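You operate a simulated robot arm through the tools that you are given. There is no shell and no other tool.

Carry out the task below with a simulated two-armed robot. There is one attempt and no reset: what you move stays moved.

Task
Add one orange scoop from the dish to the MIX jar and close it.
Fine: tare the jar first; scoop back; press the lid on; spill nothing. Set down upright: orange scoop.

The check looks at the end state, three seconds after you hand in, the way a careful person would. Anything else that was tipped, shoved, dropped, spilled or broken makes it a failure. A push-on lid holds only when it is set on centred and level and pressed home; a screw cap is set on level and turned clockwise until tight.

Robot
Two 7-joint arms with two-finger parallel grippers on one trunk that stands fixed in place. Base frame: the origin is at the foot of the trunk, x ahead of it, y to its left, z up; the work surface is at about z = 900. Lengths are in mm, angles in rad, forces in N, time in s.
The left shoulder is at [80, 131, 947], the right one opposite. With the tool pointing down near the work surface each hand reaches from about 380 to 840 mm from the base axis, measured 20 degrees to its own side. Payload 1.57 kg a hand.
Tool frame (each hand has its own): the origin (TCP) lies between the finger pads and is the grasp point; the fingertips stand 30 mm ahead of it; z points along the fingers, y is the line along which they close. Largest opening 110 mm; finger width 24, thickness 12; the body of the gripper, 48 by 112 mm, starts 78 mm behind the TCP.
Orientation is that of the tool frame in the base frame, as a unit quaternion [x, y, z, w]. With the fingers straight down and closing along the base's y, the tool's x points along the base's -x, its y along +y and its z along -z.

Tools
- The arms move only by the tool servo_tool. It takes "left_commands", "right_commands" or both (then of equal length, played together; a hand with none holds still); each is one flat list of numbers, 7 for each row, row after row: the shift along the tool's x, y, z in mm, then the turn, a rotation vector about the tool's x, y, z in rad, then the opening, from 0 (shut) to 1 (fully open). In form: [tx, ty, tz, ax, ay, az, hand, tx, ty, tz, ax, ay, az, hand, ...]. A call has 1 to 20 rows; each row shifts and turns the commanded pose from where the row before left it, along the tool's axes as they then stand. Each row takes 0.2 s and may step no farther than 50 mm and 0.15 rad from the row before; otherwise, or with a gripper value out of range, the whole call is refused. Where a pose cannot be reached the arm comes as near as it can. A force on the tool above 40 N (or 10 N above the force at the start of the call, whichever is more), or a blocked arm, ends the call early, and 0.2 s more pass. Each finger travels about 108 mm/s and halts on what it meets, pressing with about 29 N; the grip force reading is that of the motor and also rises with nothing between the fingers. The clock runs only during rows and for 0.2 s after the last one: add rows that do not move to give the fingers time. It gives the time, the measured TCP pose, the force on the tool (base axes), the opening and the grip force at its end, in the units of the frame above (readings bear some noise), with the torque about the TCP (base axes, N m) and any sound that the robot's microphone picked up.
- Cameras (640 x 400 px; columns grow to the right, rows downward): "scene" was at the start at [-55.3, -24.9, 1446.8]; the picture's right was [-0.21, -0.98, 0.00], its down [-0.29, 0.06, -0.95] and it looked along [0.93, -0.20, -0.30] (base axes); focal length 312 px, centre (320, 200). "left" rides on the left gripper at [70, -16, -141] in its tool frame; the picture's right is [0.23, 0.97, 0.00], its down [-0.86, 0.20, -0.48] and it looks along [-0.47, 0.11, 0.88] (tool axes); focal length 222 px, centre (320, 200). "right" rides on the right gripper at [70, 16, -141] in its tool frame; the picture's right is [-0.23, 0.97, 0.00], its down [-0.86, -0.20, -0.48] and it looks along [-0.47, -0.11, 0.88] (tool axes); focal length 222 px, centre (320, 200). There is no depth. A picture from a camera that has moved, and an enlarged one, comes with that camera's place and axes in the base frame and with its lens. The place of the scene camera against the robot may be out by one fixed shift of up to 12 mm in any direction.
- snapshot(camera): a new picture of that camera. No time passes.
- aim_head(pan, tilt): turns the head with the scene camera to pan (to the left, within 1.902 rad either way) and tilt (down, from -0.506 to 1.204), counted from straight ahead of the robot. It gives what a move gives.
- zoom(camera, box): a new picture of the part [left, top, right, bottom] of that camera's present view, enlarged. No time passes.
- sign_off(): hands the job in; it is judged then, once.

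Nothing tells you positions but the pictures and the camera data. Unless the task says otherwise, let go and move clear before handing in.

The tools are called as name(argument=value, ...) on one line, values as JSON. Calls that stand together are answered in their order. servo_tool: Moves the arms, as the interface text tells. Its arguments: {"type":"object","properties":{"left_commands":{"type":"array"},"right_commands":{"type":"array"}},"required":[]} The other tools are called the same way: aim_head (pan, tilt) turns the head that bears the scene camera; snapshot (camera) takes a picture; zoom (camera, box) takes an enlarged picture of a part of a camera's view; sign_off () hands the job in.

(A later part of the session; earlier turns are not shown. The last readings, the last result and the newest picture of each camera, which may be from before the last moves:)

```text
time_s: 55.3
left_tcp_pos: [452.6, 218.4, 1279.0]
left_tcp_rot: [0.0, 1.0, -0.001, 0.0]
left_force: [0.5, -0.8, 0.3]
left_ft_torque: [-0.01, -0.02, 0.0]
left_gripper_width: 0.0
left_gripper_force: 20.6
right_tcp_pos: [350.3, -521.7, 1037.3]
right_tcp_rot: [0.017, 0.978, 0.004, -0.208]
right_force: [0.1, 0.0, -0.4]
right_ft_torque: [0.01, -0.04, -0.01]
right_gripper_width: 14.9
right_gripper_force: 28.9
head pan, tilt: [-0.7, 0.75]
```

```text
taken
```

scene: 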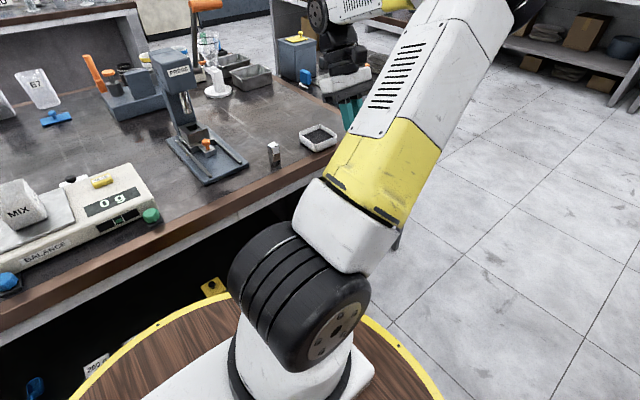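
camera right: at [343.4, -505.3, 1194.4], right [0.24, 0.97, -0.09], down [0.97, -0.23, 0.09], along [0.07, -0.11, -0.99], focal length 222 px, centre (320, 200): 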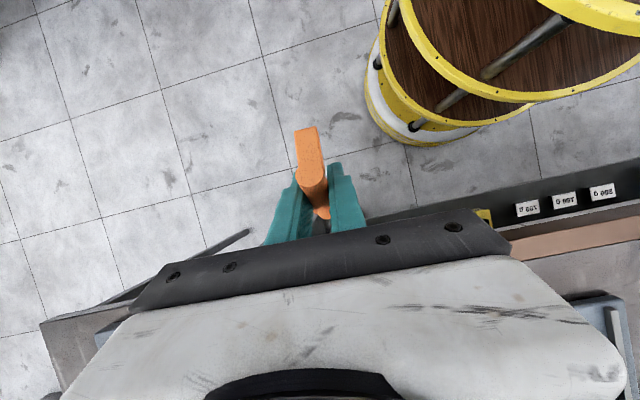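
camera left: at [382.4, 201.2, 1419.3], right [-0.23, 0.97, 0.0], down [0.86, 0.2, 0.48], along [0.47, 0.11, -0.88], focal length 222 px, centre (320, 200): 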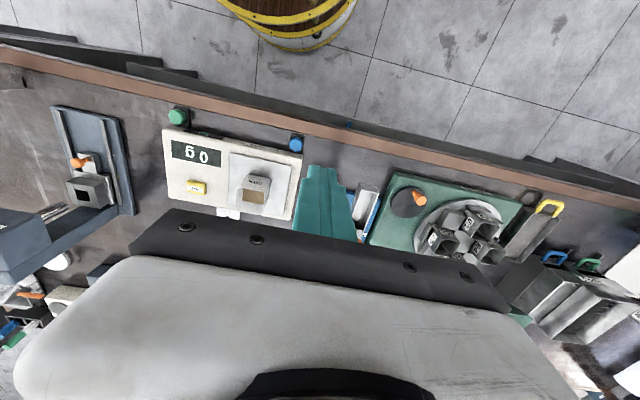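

The dish is still in place. I'll zoom in to confirm nothing was spilled.

zoom(camera="scene", box=[250, 100, 350, 180])

```text
5.00 times, centred on (300, 140) of scene
camera zoom: at [-83.2, -58.3, 1407.0], right [-0.64, -0.76, 0.0], down [-0.52, 0.44, -0.73], along [0.56, -0.47, -0.68], focal length 1562 px, centre (420, 500)
```

zoom: 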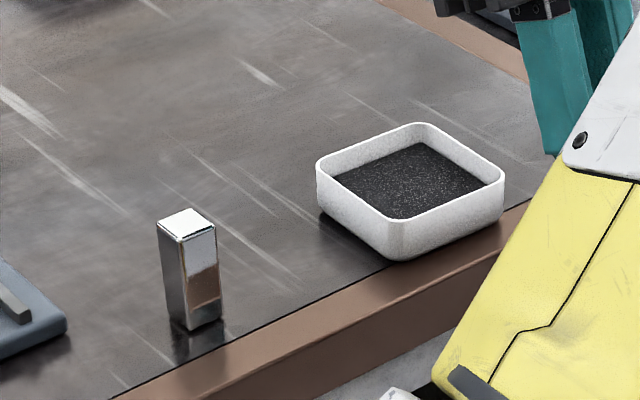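

The dish and grain are intact. I'll bring the scoop back to level and return above the dish, then try pressing the level bowl fully down to the dish floor.

servo_tool(right_commands=[0, 0, 0, 0, -0.14, 0, 0, 0, 0, 0, 0, -0.14, 0, 0, 0, 0, 0, 0, -0.14, 0, 0, 0, 0, 0, 0, -0.14, 0, 0, 0, 0, 0, 0, -0.14, 0, 0, 0, 0, 0, 0, -0.14, 0, 0, 0, 0, 0, 0, -0.14, 0, 0, 0, 0, 0, 0, -0.14, 0, 0, 0, 0, 0, 0, 0, 0, 0])

zoom(camera="scene", box=[260, 70, 420, 180])

```text
time_s: 57.3
left_tcp_pos: [451.7, 217.3, 1278.7]
left_tcp_rot: [-0.001, 1.0, 0.0, -0.001]
left_force: [0.0, -0.4, 0.0]
left_ft_torque: [0.01, -0.04, -0.03]
left_gripper_width: 0.0
left_gripper_force: 21.2
right_tcp_pos: [350.4, -522.9, 1036.8]
right_tcp_rot: [0.016, 0.939, -0.005, 0.343]
right_force: [-1.2, -0.2, 0.3]
right_ft_torque: [-0.02, 0.0, -0.01]
right_gripper_width: 14.8
right_gripper_force: 29.1
head pan, tilt: [-0.7, 0.75]
```

```text
3.64 times, centred on (340, 125) of scene
camera zoom: at [-83.2, -58.4, 1407.0], right [-0.64, -0.76, 0.0], down [-0.52, 0.44, -0.73], along [0.56, -0.47, -0.68], focal length 1136 px, centre (247, 473)
```

zoom: 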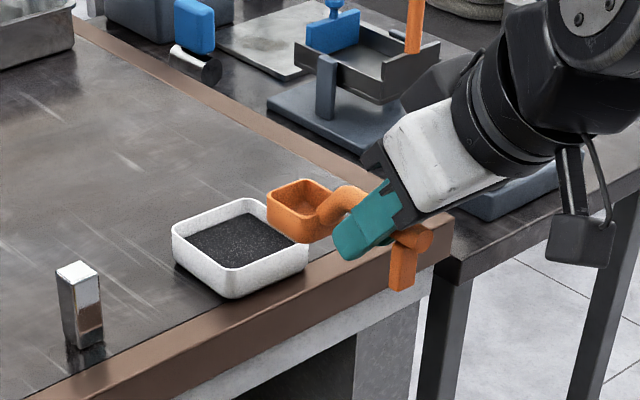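

The scoop is level and the dish is clear. I'll go back above the dish and lower the level bowl towards the floor.

servo_tool(right_commands=[-15.65, -7.75, 25.3, 0, 0, 0, 0, -15.65, -7.75, 25.3, 0, 0, 0, 0, -15.65, -7.75, 25.3, 0, 0, 0, 0, -15.65, -7.75, 25.3, 0, 0, 0, 0, 0, 0, 0, 0, 0, 0, 0])

zoom(camera="scene", box=[270, 70, 390, 170])

```text
time_s: 58.5
left_tcp_pos: [452.8, 217.1, 1277.6]
left_tcp_rot: [0.0, 1.0, 0.0, 0.0]
left_force: [-0.7, -0.1, -0.8]
left_ft_torque: [-0.01, 0.01, -0.01]
left_gripper_width: 0.1
left_gripper_force: 21.3
right_tcp_pos: [464.3, -558.9, 998.0]
right_tcp_rot: [0.016, 0.939, -0.006, 0.344]
right_force: [0.3, -0.4, -0.6]
right_ft_torque: [0.01, 0.0, 0.0]
right_gripper_width: 14.7
right_gripper_force: 28.9
head pan, tilt: [-0.7, 0.75]
```

```text
4.00 times, centred on (330, 120) of scene
camera zoom: at [-83.1, -58.4, 1407.0], right [-0.64, -0.77, 0.0], down [-0.52, 0.44, -0.73], along [0.56, -0.47, -0.68], focal length 1250 px, centre (280, 520)
```

zoom: 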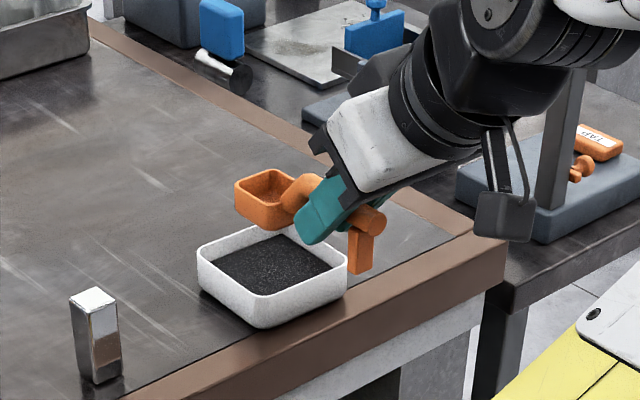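

servo_tool(right_commands=[11.1, 0, 13.2, 0, 0, 0, 0, 11.1, 0, 13.2, 0, 0, 0, 0, 9.6, 0, 11.5, 0, 0, 0, 0, 0.64, 0, 0.77, 0, 0, 0, 0, 0.64, 0, 0.77, 0, 0, 0, 0, 0.64, 0, 0.77, 0, 0, 0, 0, 0.64, 0, 0.77, 0, 0, 0, 0])

zoom(camera="scene", box=[300, 110, 356, 150])

```text
time_s: 60.1
left_tcp_pos: [452.1, 217.1, 1279.5]
left_tcp_rot: [0.0, 1.0, 0.0, 0.0]
left_force: [-0.4, -0.5, -0.6]
left_ft_torque: [0.02, 0.0, 0.0]
left_gripper_width: 0.1
left_gripper_force: 21.5
right_tcp_pos: [461.2, -557.6, 944.9]
right_tcp_rot: [0.017, 0.939, -0.006, 0.344]
right_force: [-0.6, -0.4, 0.9]
right_ft_torque: [0.02, -0.01, 0.03]
right_gripper_width: 14.8
right_gripper_force: 29.4
head pan, tilt: [-0.7, 0.75]
```

```text
10.00 times, centred on (328, 130) of scene
camera zoom: at [-83.2, -58.3, 1407.0], right [-0.64, -0.76, 0.0], down [-0.52, 0.44, -0.73], along [0.56, -0.47, -0.68], focal length 3124 px, centre (240, 900)
```

zoom: 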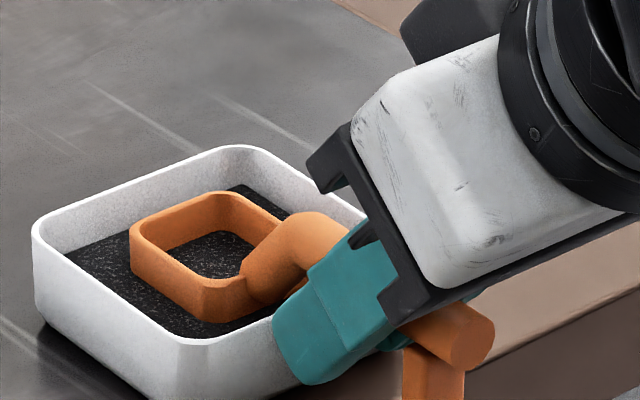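

The fingertips are close to the near rim, so I'll shift 4 mm back and continue down in millimetre steps to floor contact.

servo_tool(right_commands=[3.06, 0, -2.58, 0, 0, 0, 0, 0.64, 0, 0.77, 0, 0, 0, 0, 0.64, 0, 0.77, 0, 0, 0, 0, 0.64, 0, 0.77, 0, 0, 0, 0])

zoom(camera="scene", box=[300, 110, 356, 150])

```text
time_s: 61.1
left_tcp_pos: [453.5, 217.2, 1278.4]
left_tcp_rot: [0.0, 1.0, 0.0, 0.0]
left_force: [0.3, -0.3, -0.6]
left_ft_torque: [0.0, -0.01, -0.04]
left_gripper_width: 0.1
left_gripper_force: 21.0
right_tcp_pos: [459.4, -556.0, 942.3]
right_tcp_rot: [0.016, 0.939, -0.005, 0.343]
right_force: [1.1, 0.4, 1.4]
right_ft_torque: [-0.01, -0.06, -0.02]
right_gripper_width: 14.7
right_gripper_force: 28.9
head pan, tilt: [-0.7, 0.75]
```

```text
10.00 times, centred on (328, 130) of scene
camera zoom: at [-83.1, -58.3, 1407.0], right [-0.64, -0.76, 0.0], down [-0.52, 0.44, -0.73], along [0.56, -0.47, -0.68], focal length 3124 px, centre (240, 900)
```

zoom: 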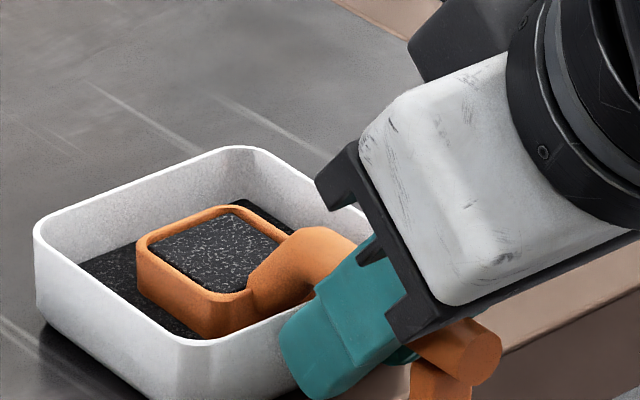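

The bowl filled right up to its rim and the dish level dropped. Now I'll lift it straight up slowly, keeping it level.

servo_tool(right_commands=[-1.9, 0, -2.3, 0, 0, 0, 0, -3.2, 0, -3.8, 0, 0, 0, 0, -5.2, 0, -6.1, 0, 0, 0, 0, -6.4, 0, -7.65, 0, 0, 0, 0, -6.4, 0, -7.65, 0, 0, 0, 0, -6.4, 0, -7.65, 0, 0, 0, 0, -6.4, 0, -7.65, 0, 0, 0, 0, -5.2, 0, -6.1, 0, 0, 0, 0, -2.6, 0, -3.1, 0, 0, 0, 0, 0, 0, 0, 0, 0, 0, 0])

zoom(camera="scene", box=[290, 90, 360, 145])

```text
time_s: 63.3
left_tcp_pos: [453.6, 217.7, 1279.6]
left_tcp_rot: [0.0, 1.0, 0.0, 0.0]
left_force: [0.5, -0.5, 0.9]
left_ft_torque: [0.01, 0.01, -0.02]
left_gripper_width: 0.1
left_gripper_force: 21.4
right_tcp_pos: [456.8, -557.4, 1009.5]
right_tcp_rot: [0.015, 0.94, -0.005, 0.342]
right_force: [-1.3, -0.7, -0.9]
right_ft_torque: [-0.02, 0.02, -0.03]
right_gripper_width: 14.6
right_gripper_force: 28.9
head pan, tilt: [-0.7, 0.75]
```

```text
7.27 times, centred on (325, 118) of scene
camera zoom: at [-83.1, -58.4, 1407.0], right [-0.64, -0.76, 0.0], down [-0.52, 0.44, -0.73], along [0.56, -0.47, -0.68], focal length 2272 px, centre (284, 800)
```

zoom: 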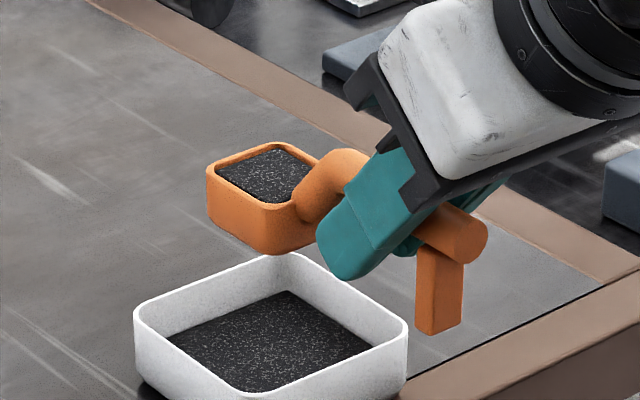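

The scoop is level-full and nothing fell outside. Before carrying it over, I'll measure the jar mouth precisely with the left and scene cameras.

aim_head(pan=0.1, tilt=0.7)

zoom(camera="left", box=[210, 130, 310, 230])

snapshot(camera="scene")

```text
time_s: 64.5
left_tcp_pos: [452.9, 217.3, 1278.9]
left_tcp_rot: [0.0, 1.0, 0.0, 0.0]
left_force: [-0.3, 0.8, 0.3]
left_ft_torque: [0.03, 0.0, 0.01]
left_gripper_width: 0.1
left_gripper_force: 21.3
right_tcp_pos: [457.7, -557.0, 1009.6]
right_tcp_rot: [0.016, 0.939, -0.006, 0.343]
right_force: [0.3, 0.8, -1.2]
right_ft_torque: [0.01, -0.01, 0.0]
right_gripper_width: 14.6
right_gripper_force: 28.7
head pan, tilt: [0.099, 0.7]
```

```text
4.00 times, centred on (260, 180) of left
camera zoom: at [382.4, 200.7, 1419.3], right [-0.23, 0.97, 0.0], down [0.86, 0.2, 0.48], along [0.47, 0.11, -0.88], focal length 888 px, centre (560, 280)
```

zoom: 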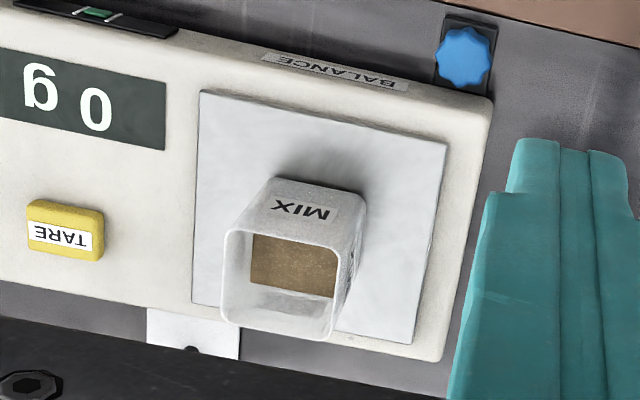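

```text
taken
```

scene: 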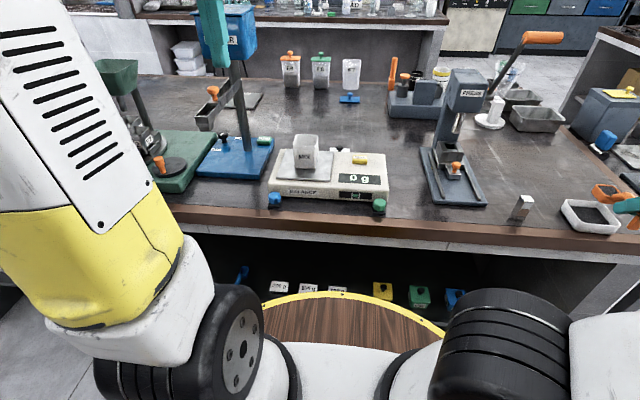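

The jar mouth is about 52 by 55 mm, centred near (625.5, 113.5), with its rim near z 1030. I plan a sideways roll pour with the handle still towards the robot. Since the right scoop is full, I'll rehearse the mirror image of that motion in free air with the empty left arm first, to be sure it's within reach.

servo_tool(left_commands=[-9.4, -31.4, 15.8, 0, 0, 0, 0, -9.4, -31.4, 15.8, 0, 0, 0, 0, -9.4, -31.4, 15.8, 0, 0, 0, 0, -9.4, -31.4, 15.8, 0, 0, 0, 0, -9.4, -31.4, 15.8, 0, 0, 0, 0, 0, 0, 0, 0, -0.14, 0, 0, 0, 0, 0, 0, -0.14, 0, 0, 0, 0, 0, 0, -0.14, 0, 0, 0, 0, 0, 0, -0.14, 0, 0, 0, 0, 0, 0, -0.14, 0, 0, 5.87, -30.7, 21.2, 0, 0, 0, 0, 5.87, -30.7, 21.2, 0, 0, 0, 0, 5.87, -30.7, 21.2, 0, 0, 0, 0, 5.87, -30.7, 21.2, 0, 0, 0, 0, 5.87, -30.7, 21.2, 0, 0, 0, 0, 5.87, -30.7, 21.2, 0, 0, 0, 0, 0, 0, 0, 0, 0, 0, 0])

snapshot(camera="scene")

```text
time_s: 68.1
left_tcp_pos: [554.0, -124.0, 1079.9]
left_tcp_rot: [0.0, 0.94, 0.0, 0.342]
left_force: [-0.2, -1.0, -0.6]
left_ft_torque: [0.0, 0.04, 0.0]
left_gripper_width: 0.0
left_gripper_force: 21.2
right_tcp_pos: [457.8, -557.2, 1010.3]
right_tcp_rot: [0.017, 0.94, -0.006, 0.342]
right_force: [0.2, -0.4, -0.8]
right_ft_torque: [0.01, 0.02, 0.0]
right_gripper_width: 14.9
right_gripper_force: 28.9
head pan, tilt: [0.099, 0.7]
```

```text
taken
```

scene: 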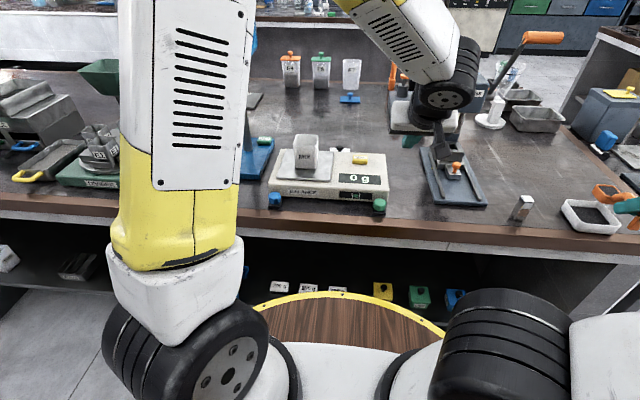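

The level pour pose is reachable. Next I'll rehearse the roll.

servo_tool(left_commands=[0, 0, 0, 0.107, 0, -0.0902, 0, 0, 0, 0, 0.107, 0, -0.0902, 0, 0, 0, 0, 0.107, 0, -0.0902, 0, 0, 0, 0, 0.107, 0, -0.0902, 0, 0, 0, 0, 0.107, 0, -0.0902, 0, 0, 0, 0, 0.107, 0, -0.0902, 0, 0, 0, 0, 0, 0, 0, 0])

servo_tool(left_commands=[0, 0, 0, 0.107, 0, -0.0902, 0, 0, 0, 0, 0.107, 0, -0.0902, 0, 0, 0, 0, 0.107, 0, -0.0902, 0, 0, 0, 0, 0.107, 0, -0.0902, 0, 0, 0, 0, 0.107, 0, -0.0902, 0, 0, 0, 0, 0.107, 0, -0.0902, 0, 0, 0, 0, 0, 0, 0, 0])

snapshot(camera="scene")

```text
time_s: 69.7
left_tcp_pos: [555.7, -124.8, 1078.9]
left_tcp_rot: [-0.141, 0.858, -0.383, 0.313]
left_force: [-0.8, 0.4, 0.4]
left_ft_torque: [-0.01, -0.05, -0.06]
left_gripper_width: 0.1
left_gripper_force: 21.8
right_tcp_pos: [458.3, -556.3, 1010.1]
right_tcp_rot: [0.017, 0.939, -0.007, 0.342]
right_force: [0.4, 0.0, -1.1]
right_ft_torque: [-0.02, 0.0, 0.01]
right_gripper_width: 14.8
right_gripper_force: 29.4
head pan, tilt: [0.099, 0.7]
```

```text
time_s: 71.3
left_tcp_pos: [555.6, -123.3, 1079.6]
left_tcp_rot: [0.256, -0.628, 0.699, -0.228]
left_force: [-0.5, -0.6, 0.3]
left_ft_torque: [-0.01, 0.04, 0.0]
left_gripper_width: 0.3
left_gripper_force: 21.4
right_tcp_pos: [457.8, -557.7, 1011.1]
right_tcp_rot: [0.015, 0.94, -0.005, 0.342]
right_force: [0.7, -0.2, -0.3]
right_ft_torque: [-0.03, 0.02, -0.01]
right_gripper_width: 14.6
right_gripper_force: 28.9
head pan, tilt: [0.099, 0.7]
```

```text
taken
```

scene: 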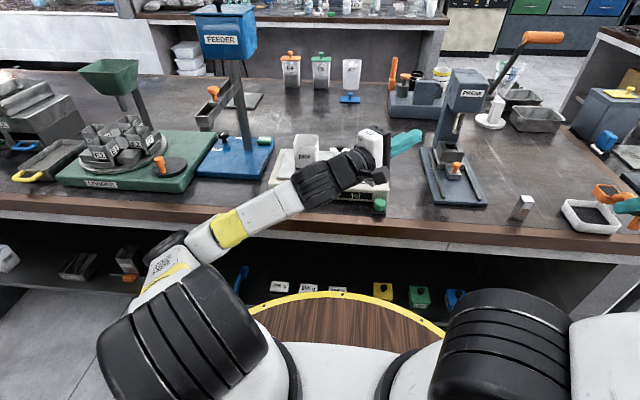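

The roll is fine up to about 96°. I'll extend it to about 120°.

servo_tool(left_commands=[0, 0, 0, 0.107, 0, -0.0902, 0, 0, 0, 0, 0.107, 0, -0.0902, 0, 0, 0, 0, 0.107, 0, -0.0902, 0, 0, 0, 0, 0, 0, 0, 0])

snapshot(camera="scene")

```text
time_s: 72.3
left_tcp_pos: [602.6, -38.2, 1170.1]
left_tcp_rot: [0.294, -0.483, 0.809, -0.161]
left_force: [-0.1, 0.6, -0.7]
left_ft_torque: [0.02, 0.0, -0.01]
left_gripper_width: 0.0
left_gripper_force: 21.0
left hand out of reach, approached as far as the arm can: row 1, 2, 3
right_tcp_pos: [456.9, -557.3, 1010.6]
right_tcp_rot: [0.016, 0.939, -0.006, 0.343]
right_force: [0.5, 0.0, -0.6]
right_ft_torque: [-0.03, 0.05, 0.0]
right_gripper_width: 14.8
right_gripper_force: 28.8
head pan, tilt: [0.099, 0.7]
```

```text
taken
```

scene: 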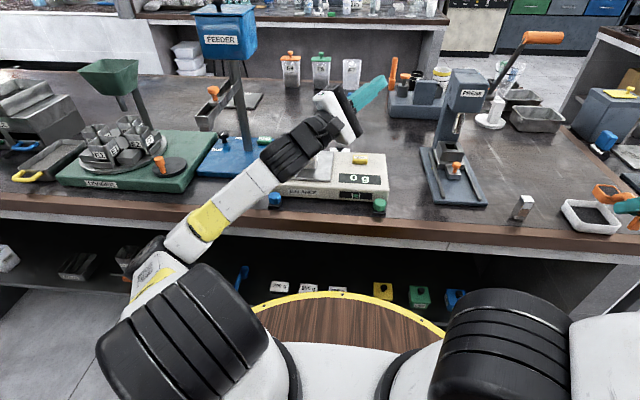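

Beyond about 96° the arm falls short, so I now know that limit. I'll check that the left wrist didn't disturb the jar before moving it away.

zoom(camera="scene", box=[230, 70, 430, 210])

snapshot(camera="left")

```text
2.86 times, centred on (330, 140) of scene
camera zoom: at [-62.0, 3.4, 1411.2], right [0.1, -1.0, 0.0], down [-0.64, -0.06, -0.76], along [0.76, 0.08, -0.64], focal length 893 px, centre (291, 371)
```

zoom: 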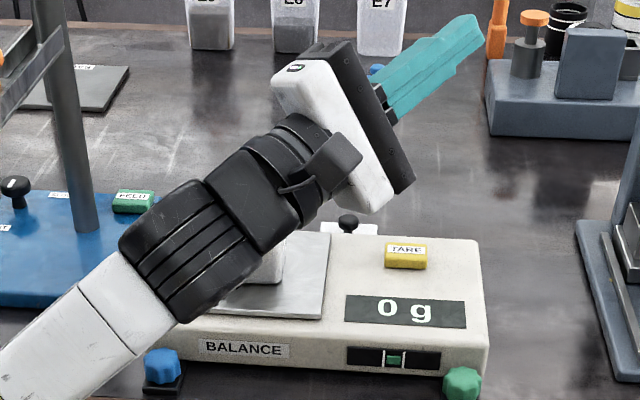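

```text
taken
camera left: at [458.9, 26.8, 1155.7], right [-0.2, -0.59, -0.78], down [0.35, 0.7, -0.62], along [0.91, -0.4, 0.07], focal length 222 px, centre (320, 200)
```

left: 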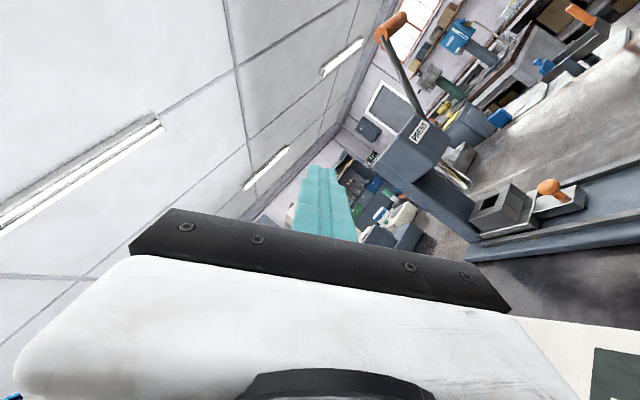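

The jar is undisturbed and the balance still reads 0 g. I'll unroll the left hand the way it came and park it higher and further left.

servo_tool(left_commands=[0, 0, 0, -0.107, 0, 0.0902, 0, 0, 0, 0, -0.107, 0, 0.0902, 0, 0, 0, 0, -0.107, 0, 0.0902, 0, 0, 0, 0, -0.107, 0, 0.0902, 0, 0, 0, 0, -0.107, 0, 0.0902, 0, 0, 0, 0, -0.107, 0, 0.0902, 0, 0, 0, 0, -0.107, 0, 0.0902, 0, 0, 0, 0, -0.107, 0, 0.0902, 0, 0, 0, 0, -0.107, 0, 0.0902, 0, 0, 0, 0, -0.107, 0, 0.0902, 0, 0, 0, 0, 0, 0, 0, 0])

snapshot(camera="scene")

```text
time_s: 74.7
left_tcp_pos: [603.8, -39.6, 1171.7]
left_tcp_rot: [-0.118, 0.883, -0.321, 0.322]
left_force: [-0.2, 0.3, 0.2]
left_ft_torque: [0.03, 0.01, -0.02]
left_gripper_width: 0.0
left_gripper_force: 21.3
right_tcp_pos: [457.4, -557.4, 1009.6]
right_tcp_rot: [0.016, 0.939, -0.005, 0.343]
right_force: [0.3, 1.0, -0.8]
right_ft_torque: [0.0, 0.04, -0.01]
right_gripper_width: 14.8
right_gripper_force: 28.9
head pan, tilt: [0.099, 0.7]
```

```text
taken
```

scene: 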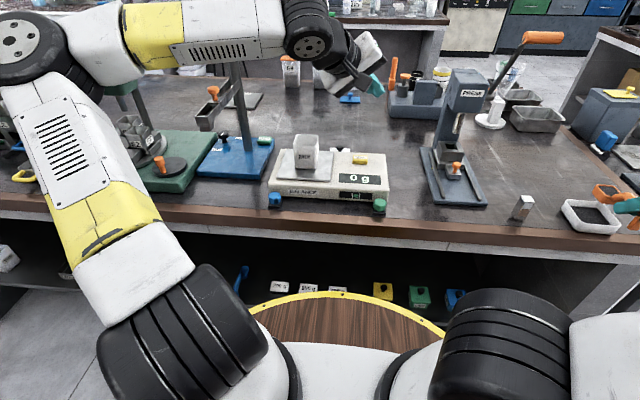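

servo_tool(left_commands=[0, 0, 0, -0.107, 0, 0.0902, 0, 0, 0, 0, -0.107, 0, 0.0902, 0, 0, 0, 0, -0.107, 0, 0.0902, 0, 0, 0, 0, -0.107, 0, 0.0902, 0, 0, 0, 0, -0.107, 0, 0.0902, 0, 0, 0, 0, 0, 0, 0, 0])

snapshot(camera="scene")

```text
time_s: 76.1
left_tcp_pos: [603.8, -39.3, 1172.3]
left_tcp_rot: [0.0, 0.939, 0.001, 0.343]
left_force: [0.7, -0.5, 0.2]
left_ft_torque: [-0.04, -0.02, -0.02]
left_gripper_width: 0.0
left_gripper_force: 21.6
right_tcp_pos: [458.2, -558.3, 1009.3]
right_tcp_rot: [0.016, 0.939, -0.006, 0.343]
right_force: [0.2, 0.4, -1.2]
right_ft_torque: [0.02, 0.02, 0.02]
right_gripper_width: 14.8
right_gripper_force: 29.0
head pan, tilt: [0.099, 0.7]
```

```text
taken
```

scene: 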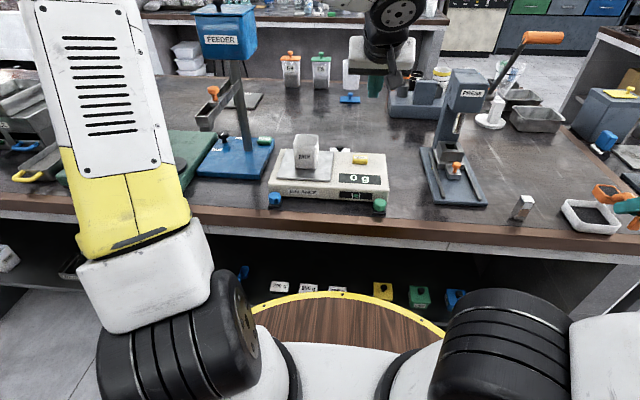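

The jar is fine and the arm is back to level. A heading of 45° with a tilt between nose-down and roll should allow a larger pour angle, so I'll rehearse the mirror image of that with the left arm too.

servo_tool(left_commands=[20.2, -30.75, 13.1, 0, 0, 0, 0, 20.2, -30.75, 13.1, 0, 0, 0, 0, 20.2, -30.75, 13.1, 0, 0, 0, 0, 20.2, -30.75, 13.1, 0, 0, 0, 0, 0, 0, 0, -0.0837, 0, -0.0995, 0, 0, 0, 0, -0.0837, 0, -0.0995, 0, 0, 0, 0, -0.0837, 0, -0.0995, 0, 0, 0, 0, -0.0837, 0, -0.0995, 0, 0, 0, 0, -0.0837, 0, -0.0995, 0, 0, 0, 0, -0.0837, 0, -0.0995, 0, 0, 0, 0, 0, 0, 0, 0])

snapshot(camera="scene")

```text
time_s: 78.5
left_tcp_pos: [575.4, -163.6, 1080.4]
left_tcp_rot: [-0.358, 0.868, 0.131, 0.317]
left_force: [-0.2, -0.5, 0.1]
left_ft_torque: [0.01, 0.01, 0.01]
left_gripper_width: 0.0
left_gripper_force: 21.7
right_tcp_pos: [457.3, -558.1, 1010.4]
right_tcp_rot: [0.016, 0.939, -0.006, 0.343]
right_force: [0.0, 1.0, -1.4]
right_ft_torque: [0.03, 0.0, 0.02]
right_gripper_width: 14.7
right_gripper_force: 29.0
head pan, tilt: [0.099, 0.7]
```

```text
taken
```

scene: 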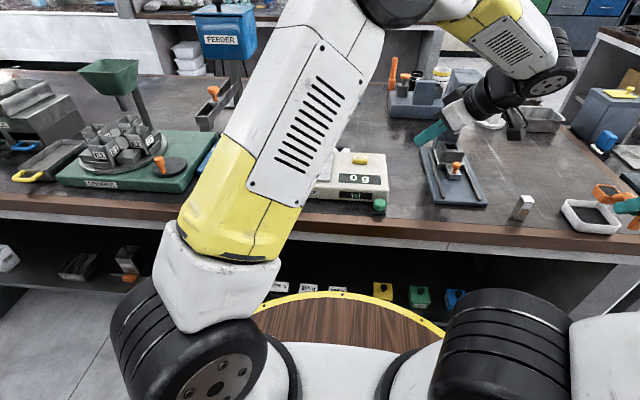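

That level pose is reachable. Now the tilt, in stages.

servo_tool(left_commands=[0, 0, 0, 0.0757, 0.099, -0.0637, 0, 0, 0, 0, 0.0757, 0.099, -0.0637, 0, 0, 0, 0, 0.0757, 0.099, -0.0637, 0, 0, 0, 0, 0.0757, 0.099, -0.0637, 0, 0, 0, 0, 0.0757, 0.099, -0.0637, 0, 0, 0, 0, 0.0757, 0.099, -0.0637, 0, 0, 0, 0, 0, 0, 0, 0])

servo_tool(left_commands=[0, 0, 0, 0.0757, 0.099, -0.0637, 0, 0, 0, 0, 0.0757, 0.099, -0.0637, 0, 0, 0, 0, 0.0757, 0.099, -0.0637, 0, 0, 0, 0, 0.0757, 0.099, -0.0637, 0, 0, 0, 0, 0.0757, 0.099, -0.0637, 0, 0, 0, 0, 0, 0, 0, 0])

snapshot(camera="scene")

```text
time_s: 80.1
left_tcp_pos: [574.5, -163.6, 1079.0]
left_tcp_rot: [-0.455, 0.847, -0.236, 0.142]
left_force: [-0.4, 0.3, 0.1]
left_ft_torque: [0.0, 0.0, 0.02]
left_gripper_width: 0.0
left_gripper_force: 21.7
right_tcp_pos: [458.1, -557.2, 1010.1]
right_tcp_rot: [0.016, 0.939, -0.006, 0.343]
right_force: [-0.6, -1.0, -0.6]
right_ft_torque: [-0.02, 0.05, 0.0]
right_gripper_width: 14.7
right_gripper_force: 29.3
head pan, tilt: [0.099, 0.7]
```

```text
time_s: 81.5
left_tcp_pos: [574.9, -163.2, 1078.5]
left_tcp_rot: [-0.476, 0.716, -0.51, -0.024]
left_force: [1.1, -0.7, -0.3]
left_ft_torque: [0.01, 0.01, 0.01]
left_gripper_width: 0.0
left_gripper_force: 20.8
right_tcp_pos: [458.1, -557.3, 1009.9]
right_tcp_rot: [0.016, 0.939, -0.006, 0.343]
right_force: [-0.3, -0.2, -1.2]
right_ft_torque: [0.01, 0.02, 0.0]
right_gripper_width: 14.7
right_gripper_force: 29.0
head pan, tilt: [0.099, 0.7]
```

```text
taken
```

scene: 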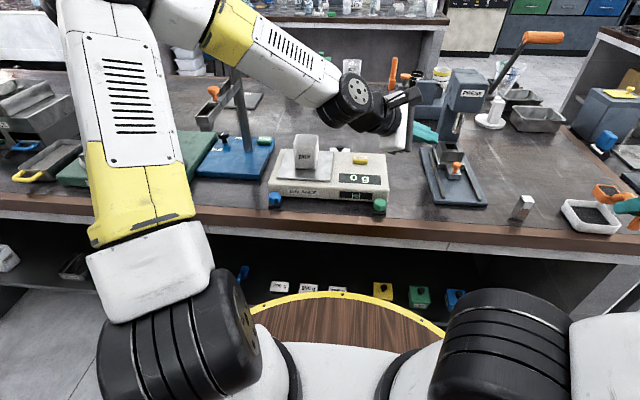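

servo_tool(left_commands=[0, 0, 0, 0.0757, 0.099, -0.0637, 0, 0, 0, 0, 0.0757, 0.099, -0.0637, 0, 0, 0, 0, 0.0757, 0.099, -0.0637, 0, 0, 0, 0, 0, 0, 0, 0])

servo_tool(left_commands=[0, 0, 0, 0.0757, 0.099, -0.0637, 0, 0, 0, 0, 0.0757, 0.099, -0.0637, 0, 0, 0, 0, 0, 0, 0, 0])

snapshot(camera="scene")

```text
time_s: 82.5
left_tcp_pos: [574.3, -163.5, 1078.3]
left_tcp_rot: [0.461, -0.594, 0.648, 0.124]
left_force: [-0.2, 0.8, -0.3]
left_ft_torque: [0.0, 0.03, 0.03]
left_gripper_width: 0.1
left_gripper_force: 21.0
right_tcp_pos: [459.0, -557.6, 1010.7]
right_tcp_rot: [0.016, 0.939, -0.005, 0.343]
right_force: [-0.5, 0.5, -0.3]
right_ft_torque: [0.04, 0.05, -0.04]
right_gripper_width: 14.7
right_gripper_force: 29.4
head pan, tilt: [0.099, 0.7]
```

```text
time_s: 83.3
left_tcp_pos: [575.3, -163.3, 1078.5]
left_tcp_rot: [0.44, -0.497, 0.724, 0.187]
left_force: [0.7, -0.6, -0.2]
left_ft_torque: [-0.05, -0.02, -0.01]
left_gripper_width: 0.2
left_gripper_force: 21.0
right_tcp_pos: [457.6, -557.9, 1010.7]
right_tcp_rot: [0.016, 0.939, -0.006, 0.343]
right_force: [0.6, -1.0, -0.7]
right_ft_torque: [0.01, 0.01, -0.01]
right_gripper_width: 14.8
right_gripper_force: 28.7
head pan, tilt: [0.099, 0.7]
```

```text
taken
```

scene: 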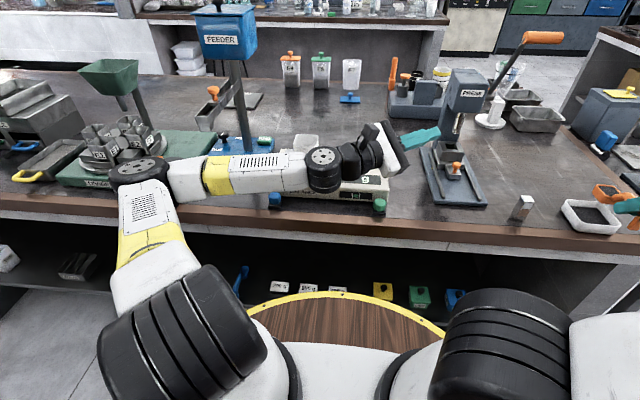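

The 45° scheme reaches 128° without trouble. To stay clear of the feeder trough I'll turn the whole scheme by 20° (scoop heading -25°, pouring direction -70°). First I'll unwind the left arm.

servo_tool(left_commands=[0, 0, 0, -0.0757, -0.099, 0.0637, 0, 0, 0, 0, -0.0757, -0.099, 0.0637, 0, 0, 0, 0, -0.0757, -0.099, 0.0637, 0, 0, 0, 0, -0.0757, -0.099, 0.0637, 0, 0, 0, 0, -0.0757, -0.099, 0.0637, 0, 0, 0, 0, -0.0757, -0.099, 0.0637, 0, 0, 0, 0, -0.0757, -0.099, 0.0637, 0, 0, 0, 0, -0.0757, -0.099, 0.0637, 0, 0, 0, 0, -0.0757, -0.099, 0.0637, 0, 0, 0, 0, -0.0757, -0.099, 0.0637, 0, 0, 0, 0, -0.0757, -0.099, 0.0637, 0, 0, 0, 0, -0.0757, -0.099, 0.0637, 0, 0, 0, 0, -0.0757, -0.099, 0.0637, 0, 0, 0, 0, -0.0757, -0.099, 0.0637, 0, 0, 0, 0, -0.0757, -0.099, 0.0637, 0, 0, 0, 0, -0.0757, -0.099, 0.0637, 0, 0, 0, 0, 0.075, 0, 0.089, 0, 0, 0, 0, 0.075, 0, 0.089, 0, 0, 0, 0, 0.075, 0, 0.089, 0])

snapshot(camera="scene")

```text
time_s: 87.3
left_tcp_pos: [574.6, -164.2, 1078.8]
left_tcp_rot: [-0.199, 0.918, 0.073, 0.335]
left_force: [0.3, 0.7, 0.0]
left_ft_torque: [0.0, 0.02, 0.03]
left_gripper_width: 0.1
left_gripper_force: 21.7
right_tcp_pos: [457.4, -556.6, 1009.7]
right_tcp_rot: [0.016, 0.939, -0.006, 0.343]
right_force: [0.4, -0.3, -1.3]
right_ft_torque: [0.03, -0.01, -0.01]
right_gripper_width: 14.5
right_gripper_force: 28.6
head pan, tilt: [0.099, 0.7]
```

```text
taken
```

scene: 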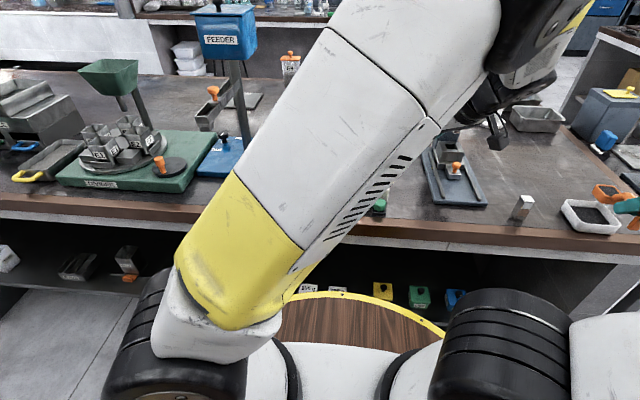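

servo_tool(left_commands=[-15.9, 5, -25, 0, 0, 0, 0, -15.9, 5, -25, 0, 0, 0, 0, -15.9, 5, -25, 0, 0, 0, 0, 0, 0, 0, 0, 0, 0, 0])

servo_tool(left_commands=[-7.13, 1.48, -6.16, 0.0757, 0.099, -0.0637, 0, -6.91, 1.54, -5.81, 0.0757, 0.099, -0.0637, 0, -6.5, 1.56, -5.29, 0.0757, 0.099, -0.0637, 0, -6.44, 1.76, -4.91, 0.0757, 0.099, -0.0637, 0, -6.36, 2.03, -4.41, 0.0757, 0.099, -0.0637, 0, -6.44, 2.39, -3.94, 0.0757, 0.099, -0.0637, 0, -6.69, 2.73, -3.71, 0.0757, 0.099, -0.0637, 0, -6.99, 3.08, -3.53, 0.0757, 0.099, -0.0637, 0, -7.34, 3.44, -3.38, 0.0757, 0.099, -0.0637, 0, -7.18, 2.46, -4.71, 0.0757, 0.099, -0.0637, 0, -6.67, 1.41, -5.73, 0.0757, 0.099, -0.0637, 0, 0, 0, 0, 0, 0, 0, 0])

snapshot(camera="scene")

```text
time_s: 88.3
left_tcp_pos: [558.3, -155.0, 1166.6]
left_tcp_rot: [-0.2, 0.918, 0.073, 0.335]
left_force: [0.6, -1.1, 0.0]
left_ft_torque: [0.03, 0.0, 0.03]
left_gripper_width: 0.1
left_gripper_force: 20.9
right_tcp_pos: [458.5, -557.3, 1010.4]
right_tcp_rot: [0.016, 0.939, -0.006, 0.343]
right_force: [0.2, -0.4, -0.4]
right_ft_torque: [0.02, 0.04, 0.01]
right_gripper_width: 14.5
right_gripper_force: 28.9
head pan, tilt: [0.099, 0.7]
```

```text
time_s: 90.9
left_tcp_pos: [583.1, -88.0, 1205.2]
left_tcp_rot: [-0.345, 0.787, -0.499, -0.112]
left_force: [0.1, 0.3, -0.1]
left_ft_torque: [0.02, -0.02, -0.02]
left_gripper_width: 0.0
left_gripper_force: 21.3
right_tcp_pos: [458.1, -556.8, 1009.8]
right_tcp_rot: [0.017, 0.939, -0.007, 0.342]
right_force: [0.6, -0.8, -1.5]
right_ft_torque: [0.0, 0.03, -0.01]
right_gripper_width: 14.6
right_gripper_force: 29.0
head pan, tilt: [0.099, 0.7]
```

```text
taken
```

scene: 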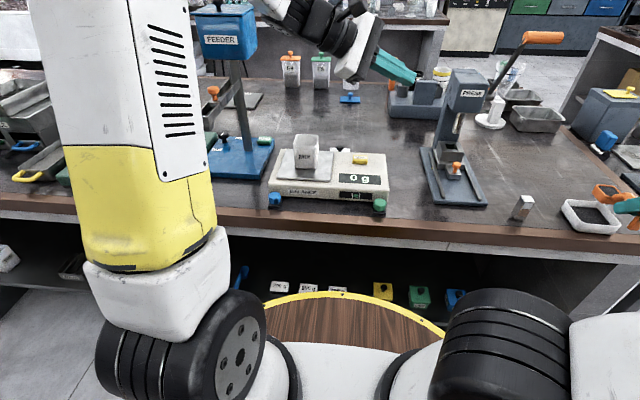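

The rehearsal follows the planned path exactly. I'll finish the last four rows of it.

servo_tool(left_commands=[-6.79, 1.6, -5.57, 0.0757, 0.099, -0.0637, 0, -6.89, 1.75, -5.47, 0.0757, 0.099, -0.0637, 0, -7.15, 1.91, -5.53, 0.0757, 0.099, -0.0637, 0, -7.25, 2.02, -5.47, 0.0757, 0.099, -0.0637, 0, 0, 0, 0, 0, 0, 0, 0])

snapshot(camera="scene")

```text
time_s: 92.1
left_tcp_pos: [595.4, -56.6, 1188.9]
left_tcp_rot: [0.35, -0.616, 0.65, 0.273]
left_force: [-0.8, -0.1, -0.2]
left_ft_torque: [-0.01, 0.0, -0.01]
left_gripper_width: 0.0
left_gripper_force: 21.1
right_tcp_pos: [456.9, -557.2, 1009.4]
right_tcp_rot: [0.016, 0.939, -0.006, 0.343]
right_force: [0.1, 0.3, -1.4]
right_ft_torque: [0.02, 0.02, 0.01]
right_gripper_width: 14.7
right_gripper_force: 28.6
head pan, tilt: [0.099, 0.7]
```

```text
taken
```

scene: 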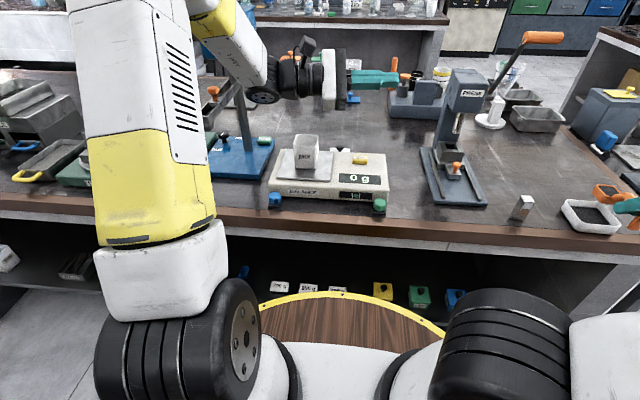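

The whole pour path is within reach. I'll unwind the left arm again and park it well to the left and high, out of the right arm's way.

servo_tool(left_commands=[0, 0, 0, -0.0757, -0.099, 0.0637, 0, 0, 0, 0, -0.0757, -0.099, 0.0637, 0, 0, 0, 0, -0.0757, -0.099, 0.0637, 0, 0, 0, 0, -0.0757, -0.099, 0.0637, 0, 0, 0, 0, -0.0757, -0.099, 0.0637, 0, 0, 0, 0, -0.0757, -0.099, 0.0637, 0, 0, 0, 0, -0.0757, -0.099, 0.0637, 0, 0, 0, 0, -0.0757, -0.099, 0.0637, 0, 0, 0, 0, -0.0757, -0.099, 0.0637, 0, 0, 0, 0, -0.0757, -0.099, 0.0637, 0, 0, 0, 0, -0.0757, -0.099, 0.0637, 0, 0, 0, 0, -0.0757, -0.099, 0.0637, 0, 0, 0, 0, -0.0757, -0.099, 0.0637, 0, 0, 0, 0, -0.0757, -0.099, 0.0637, 0, 0, 0, 0, -0.0757, -0.099, 0.0637, 0, 0, 0, 0, 0.0917, 0, 0.109, 0, 0, 0, 0, 0.0917, 0, 0.109, 0, 0, 0, 0, 0.0917, 0, 0.109, 0])

servo_tool(left_commands=[0, 0, 0, 0, 0.14, 0, 0, 0, 0, 0, 0, 0.14, 0, 0, 0, 0, 0, 0, 0.14, 0, 0, 0, 0, 0, 0, 0.14, 0, 0, 0, 0, 0, 0, 0.14, 0, 0, 0, 0, -20, 0, 0, 0, 0, 15, 30, -20, 0, 0, 0, 0, 15, 35, -10, 0, 0, 0, 0, 15, 35, -10, 0, 0, 0, 0, 15, 35, -10, 0, 0, 0, 0, 15, 35, -5, 0, 0, 0, 0, 15, 35, -5, 0, 0, 0, 0, 15, 35, 0, 0, 0, 0, 0, 10, 35, 0, 0, 0, 0, 0, 10, 35, 0, 0, 0, 0, 0, 10, 35, 0, 0, 0, 0, 0, 10, 35, 0, 0, 0, 0, 0, 10, 35, 0, 0, 0, 0, 0, 10, 30, 0, 0, 0, 0, 0])

snapshot(camera="scene")

snapshot(camera="left")

```text
time_s: 95.9
left_tcp_pos: [594.0, -57.4, 1190.0]
left_tcp_rot: [0.0, 0.939, 0.002, 0.343]
left_force: [-0.6, -0.7, -0.1]
left_ft_torque: [0.05, 0.0, 0.02]
left_gripper_width: 0.0
left_gripper_force: 21.3
right_tcp_pos: [458.4, -556.5, 1009.4]
right_tcp_rot: [0.017, 0.939, -0.006, 0.343]
right_force: [0.0, 0.0, -0.9]
right_ft_torque: [0.07, 0.0, -0.01]
right_gripper_width: 14.5
right_gripper_force: 29.4
head pan, tilt: [0.099, 0.7]
```

```text
time_s: 99.9
left_tcp_pos: [426.8, 389.4, 1268.7]
left_tcp_rot: [-0.001, 1.0, 0.0, -0.001]
left_force: [-0.1, -0.1, 0.4]
left_ft_torque: [0.03, 0.0, 0.01]
left_gripper_width: 0.2
left_gripper_force: 21.0
right_tcp_pos: [458.4, -557.8, 1009.8]
right_tcp_rot: [0.016, 0.939, -0.006, 0.343]
right_force: [-1.3, -0.5, -1.9]
right_ft_torque: [0.05, 0.03, 0.01]
right_gripper_width: 14.8
right_gripper_force: 28.9
head pan, tilt: [0.099, 0.7]
```

```text
taken
```

scene: 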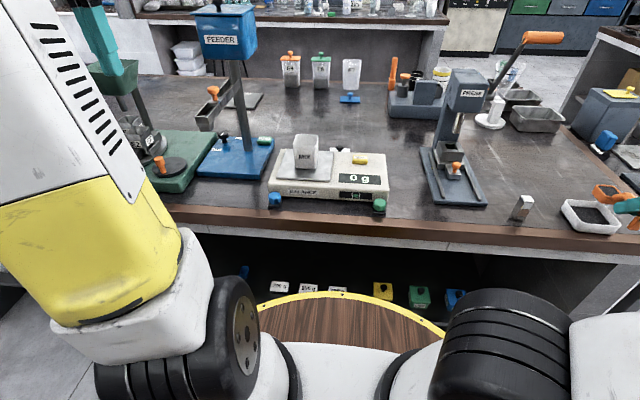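

```text
taken
camera left: at [355.7, 372.2, 1409.6], right [-0.23, 0.97, 0.0], down [0.85, 0.2, 0.48], along [0.47, 0.11, -0.88], focal length 222 px, centre (320, 200)
```

left: 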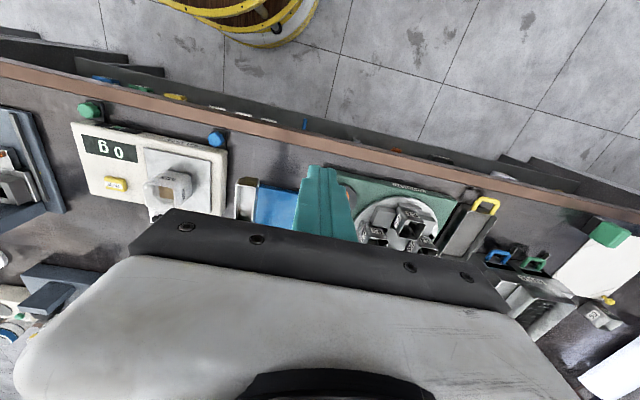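

The left arm is parked and its camera still sees the jar. I'll measure the jar mouth once more from here for a proper triangulation, and check that the scoop is still full.

zoom(camera="left", box=[130, 150, 230, 220])

zoom(camera="scene", box=[260, 120, 360, 210])

zoom(camera="scene", box=[550, 150, 640, 240])

```text
5.71 times, centred on (180, 185) of left
camera zoom: at [355.7, 372.2, 1409.6], right [-0.23, 0.97, 0.0], down [0.85, 0.2, 0.48], along [0.47, 0.11, -0.88], focal length 1269 px, centre (1120, 286)
```

zoom: 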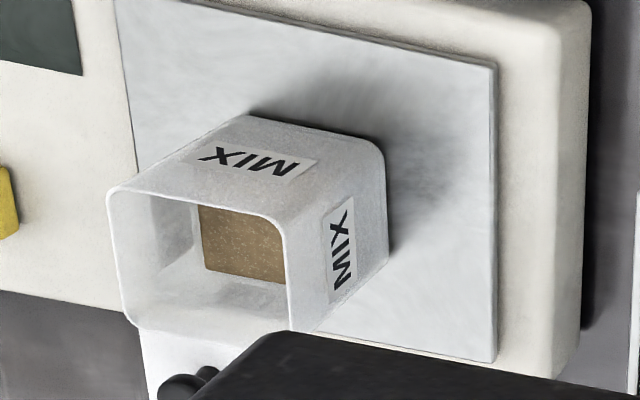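

```text
4.44 times, centred on (310, 165) of scene
camera zoom: at [-61.9, 3.2, 1411.2], right [0.1, -1.0, 0.0], down [-0.64, -0.06, -0.76], along [0.76, 0.08, -0.64], focal length 1388 px, centre (364, 356)
```

zoom: 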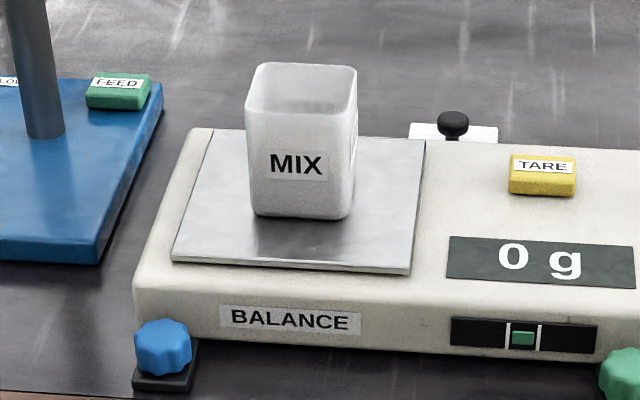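

```text
4.44 times, centred on (595, 195) of scene
camera zoom: at [-61.9, 3.2, 1411.2], right [0.1, -1.0, 0.0], down [-0.64, -0.06, -0.76], along [0.76, 0.08, -0.64], focal length 1388 px, centre (-902, 222)
```

zoom: 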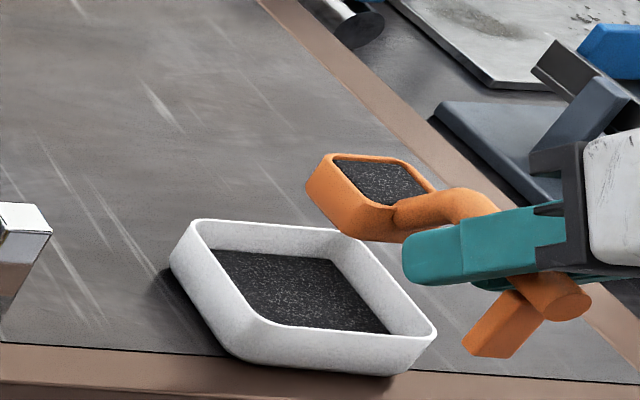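

The jar mouth centre is confirmed at about (625.7, 113), rim z about 1028, and the scoop is still full. Now I'll lift it, keeping it level, and carry it left at a steady pace, staying in front of the press.

servo_tool(right_commands=[-6.4, 0, -7.6, 0, 0, 0, 0, -12.9, 0, -15.3, 0, 0, 0, 0, -12.9, 0, -15.3, 0, 0, 0, 0, -12.9, 0, -15.3, 0, 0, 0, 0, -12.9, 0, -15.3, 0, 0, 0, 0, -12.9, 0, -15.3, 0, 0, 0, 0, -6.4, 0, -7.6, 0, 0, 0, 0, -1.7, 10.8, 1.44, 0, 0, 0, 0, -3.4, 21.6, 2.87, 0, 0, 0, 0, -3.4, 21.6, 2.87, 0, 0, 0, 0, -3.4, 21.6, 2.87, 0, 0, 0, 0, -3.4, 21.6, 2.87, 0, 0, 0, 0, -3.4, 21.6, 2.87, 0, 0, 0, 0, -3.4, 21.6, 2.87, 0, 0, 0, 0, -3.4, 21.6, 2.87, 0, 0, 0, 0, -3.4, 21.6, 2.87, 0, 0, 0, 0, -3.4, 21.6, 2.87, 0, 0, 0, 0, -3.4, 21.6, 2.87, 0, 0, 0, 0, -3.4, 21.6, 2.87, 0, 0, 0, 0, -1.7, 10.8, 1.44, 0, 0, 0, 0])

snapshot(camera="scene")

```text
time_s: 104.1
left_tcp_pos: [426.6, 389.1, 1270.3]
left_tcp_rot: [-0.001, 1.0, 0.0, 0.0]
left_force: [0.0, 0.0, -0.2]
left_ft_torque: [0.0, -0.02, -0.01]
left_gripper_width: 0.1
left_gripper_force: 21.6
right_tcp_pos: [521.2, -300.1, 1131.2]
right_tcp_rot: [0.016, 0.939, -0.006, 0.343]
right_force: [0.0, -0.8, -1.4]
right_ft_torque: [0.01, 0.03, -0.03]
right_gripper_width: 14.5
right_gripper_force: 28.9
head pan, tilt: [0.099, 0.7]
```

```text
taken
```

scene: 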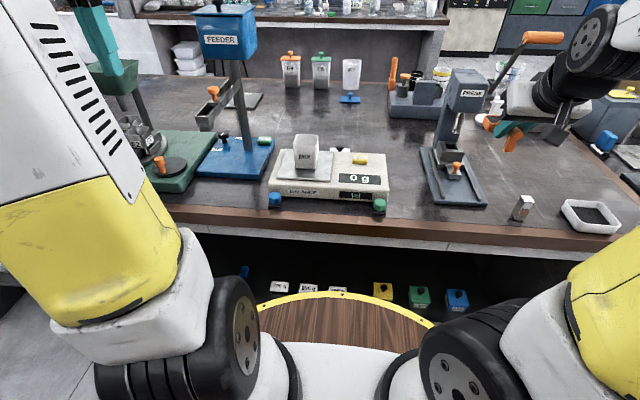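

zoom(camera="scene", box=[420, 50, 600, 190])

```text
2.86 times, centred on (510, 120) of scene
camera zoom: at [-62.0, 3.4, 1411.2], right [0.1, -1.0, 0.0], down [-0.64, -0.06, -0.76], along [0.76, 0.08, -0.64], focal length 893 px, centre (-223, 429)
```

zoom: 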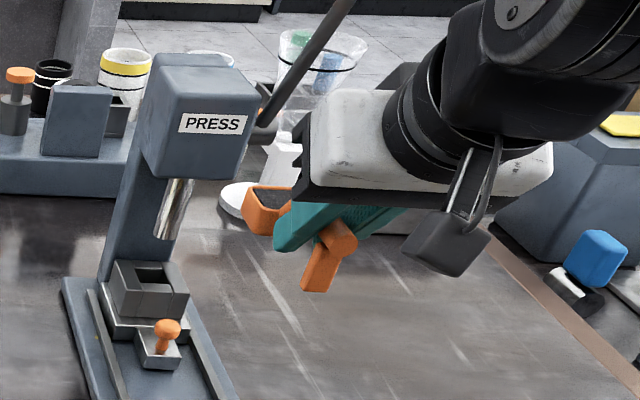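

The scoop is about 100 mm clear of the press head and still full. I'll go on to the left while gently turning the heading.

servo_tool(right_commands=[-0.07, 11.5, 0.06, 0.0129, 0, 0.0153, 0, -0.14, 22.9, 0.12, 0.0129, 0, 0.0153, 0, -0.14, 22.9, 0.12, 0.0129, 0, 0.0153, 0, -0.14, 22.9, 0.12, 0.0129, 0, 0.0153, 0, -0.14, 22.9, 0.12, 0.0129, 0, 0.0153, 0, 1.6, 22.8, -1.35, 0.0129, 0, 0.0153, 0, 1.6, 22.8, -1.35, 0.0129, 0, 0.0153, 0, 1.6, 22.8, -1.35, 0.0129, 0, 0.0153, 0, 1.6, 22.8, -1.35, 0.0129, 0, 0.0153, 0, 1.6, 22.8, -1.35, 0.0129, 0, 0.0153, 0, 0, 0, 0, 0, 0, 0, 0])

snapshot(camera="scene")

```text
time_s: 106.5
left_tcp_pos: [426.5, 389.5, 1268.9]
left_tcp_rot: [-0.003, 1.0, -0.001, -0.001]
left_force: [0.2, 0.2, -0.6]
left_ft_torque: [0.03, 0.02, 0.04]
left_gripper_width: 0.1
left_gripper_force: 21.1
right_tcp_pos: [540.3, -83.6, 1132.5]
right_tcp_rot: [0.111, 0.933, -0.04, 0.34]
right_force: [-0.4, 0.3, -1.0]
right_ft_torque: [-0.02, 0.05, 0.02]
right_gripper_width: 14.5
right_gripper_force: 29.0
head pan, tilt: [0.099, 0.7]
```

```text
taken
```

scene: 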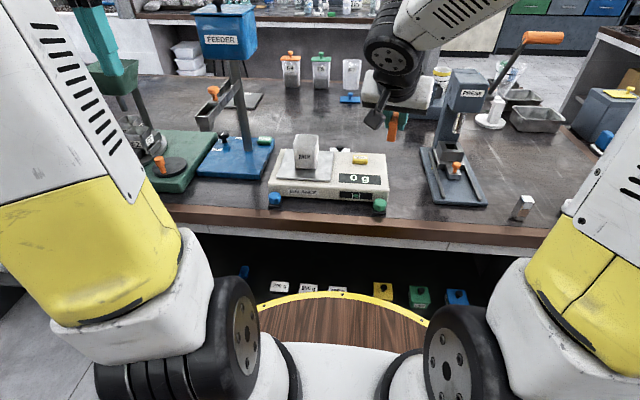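

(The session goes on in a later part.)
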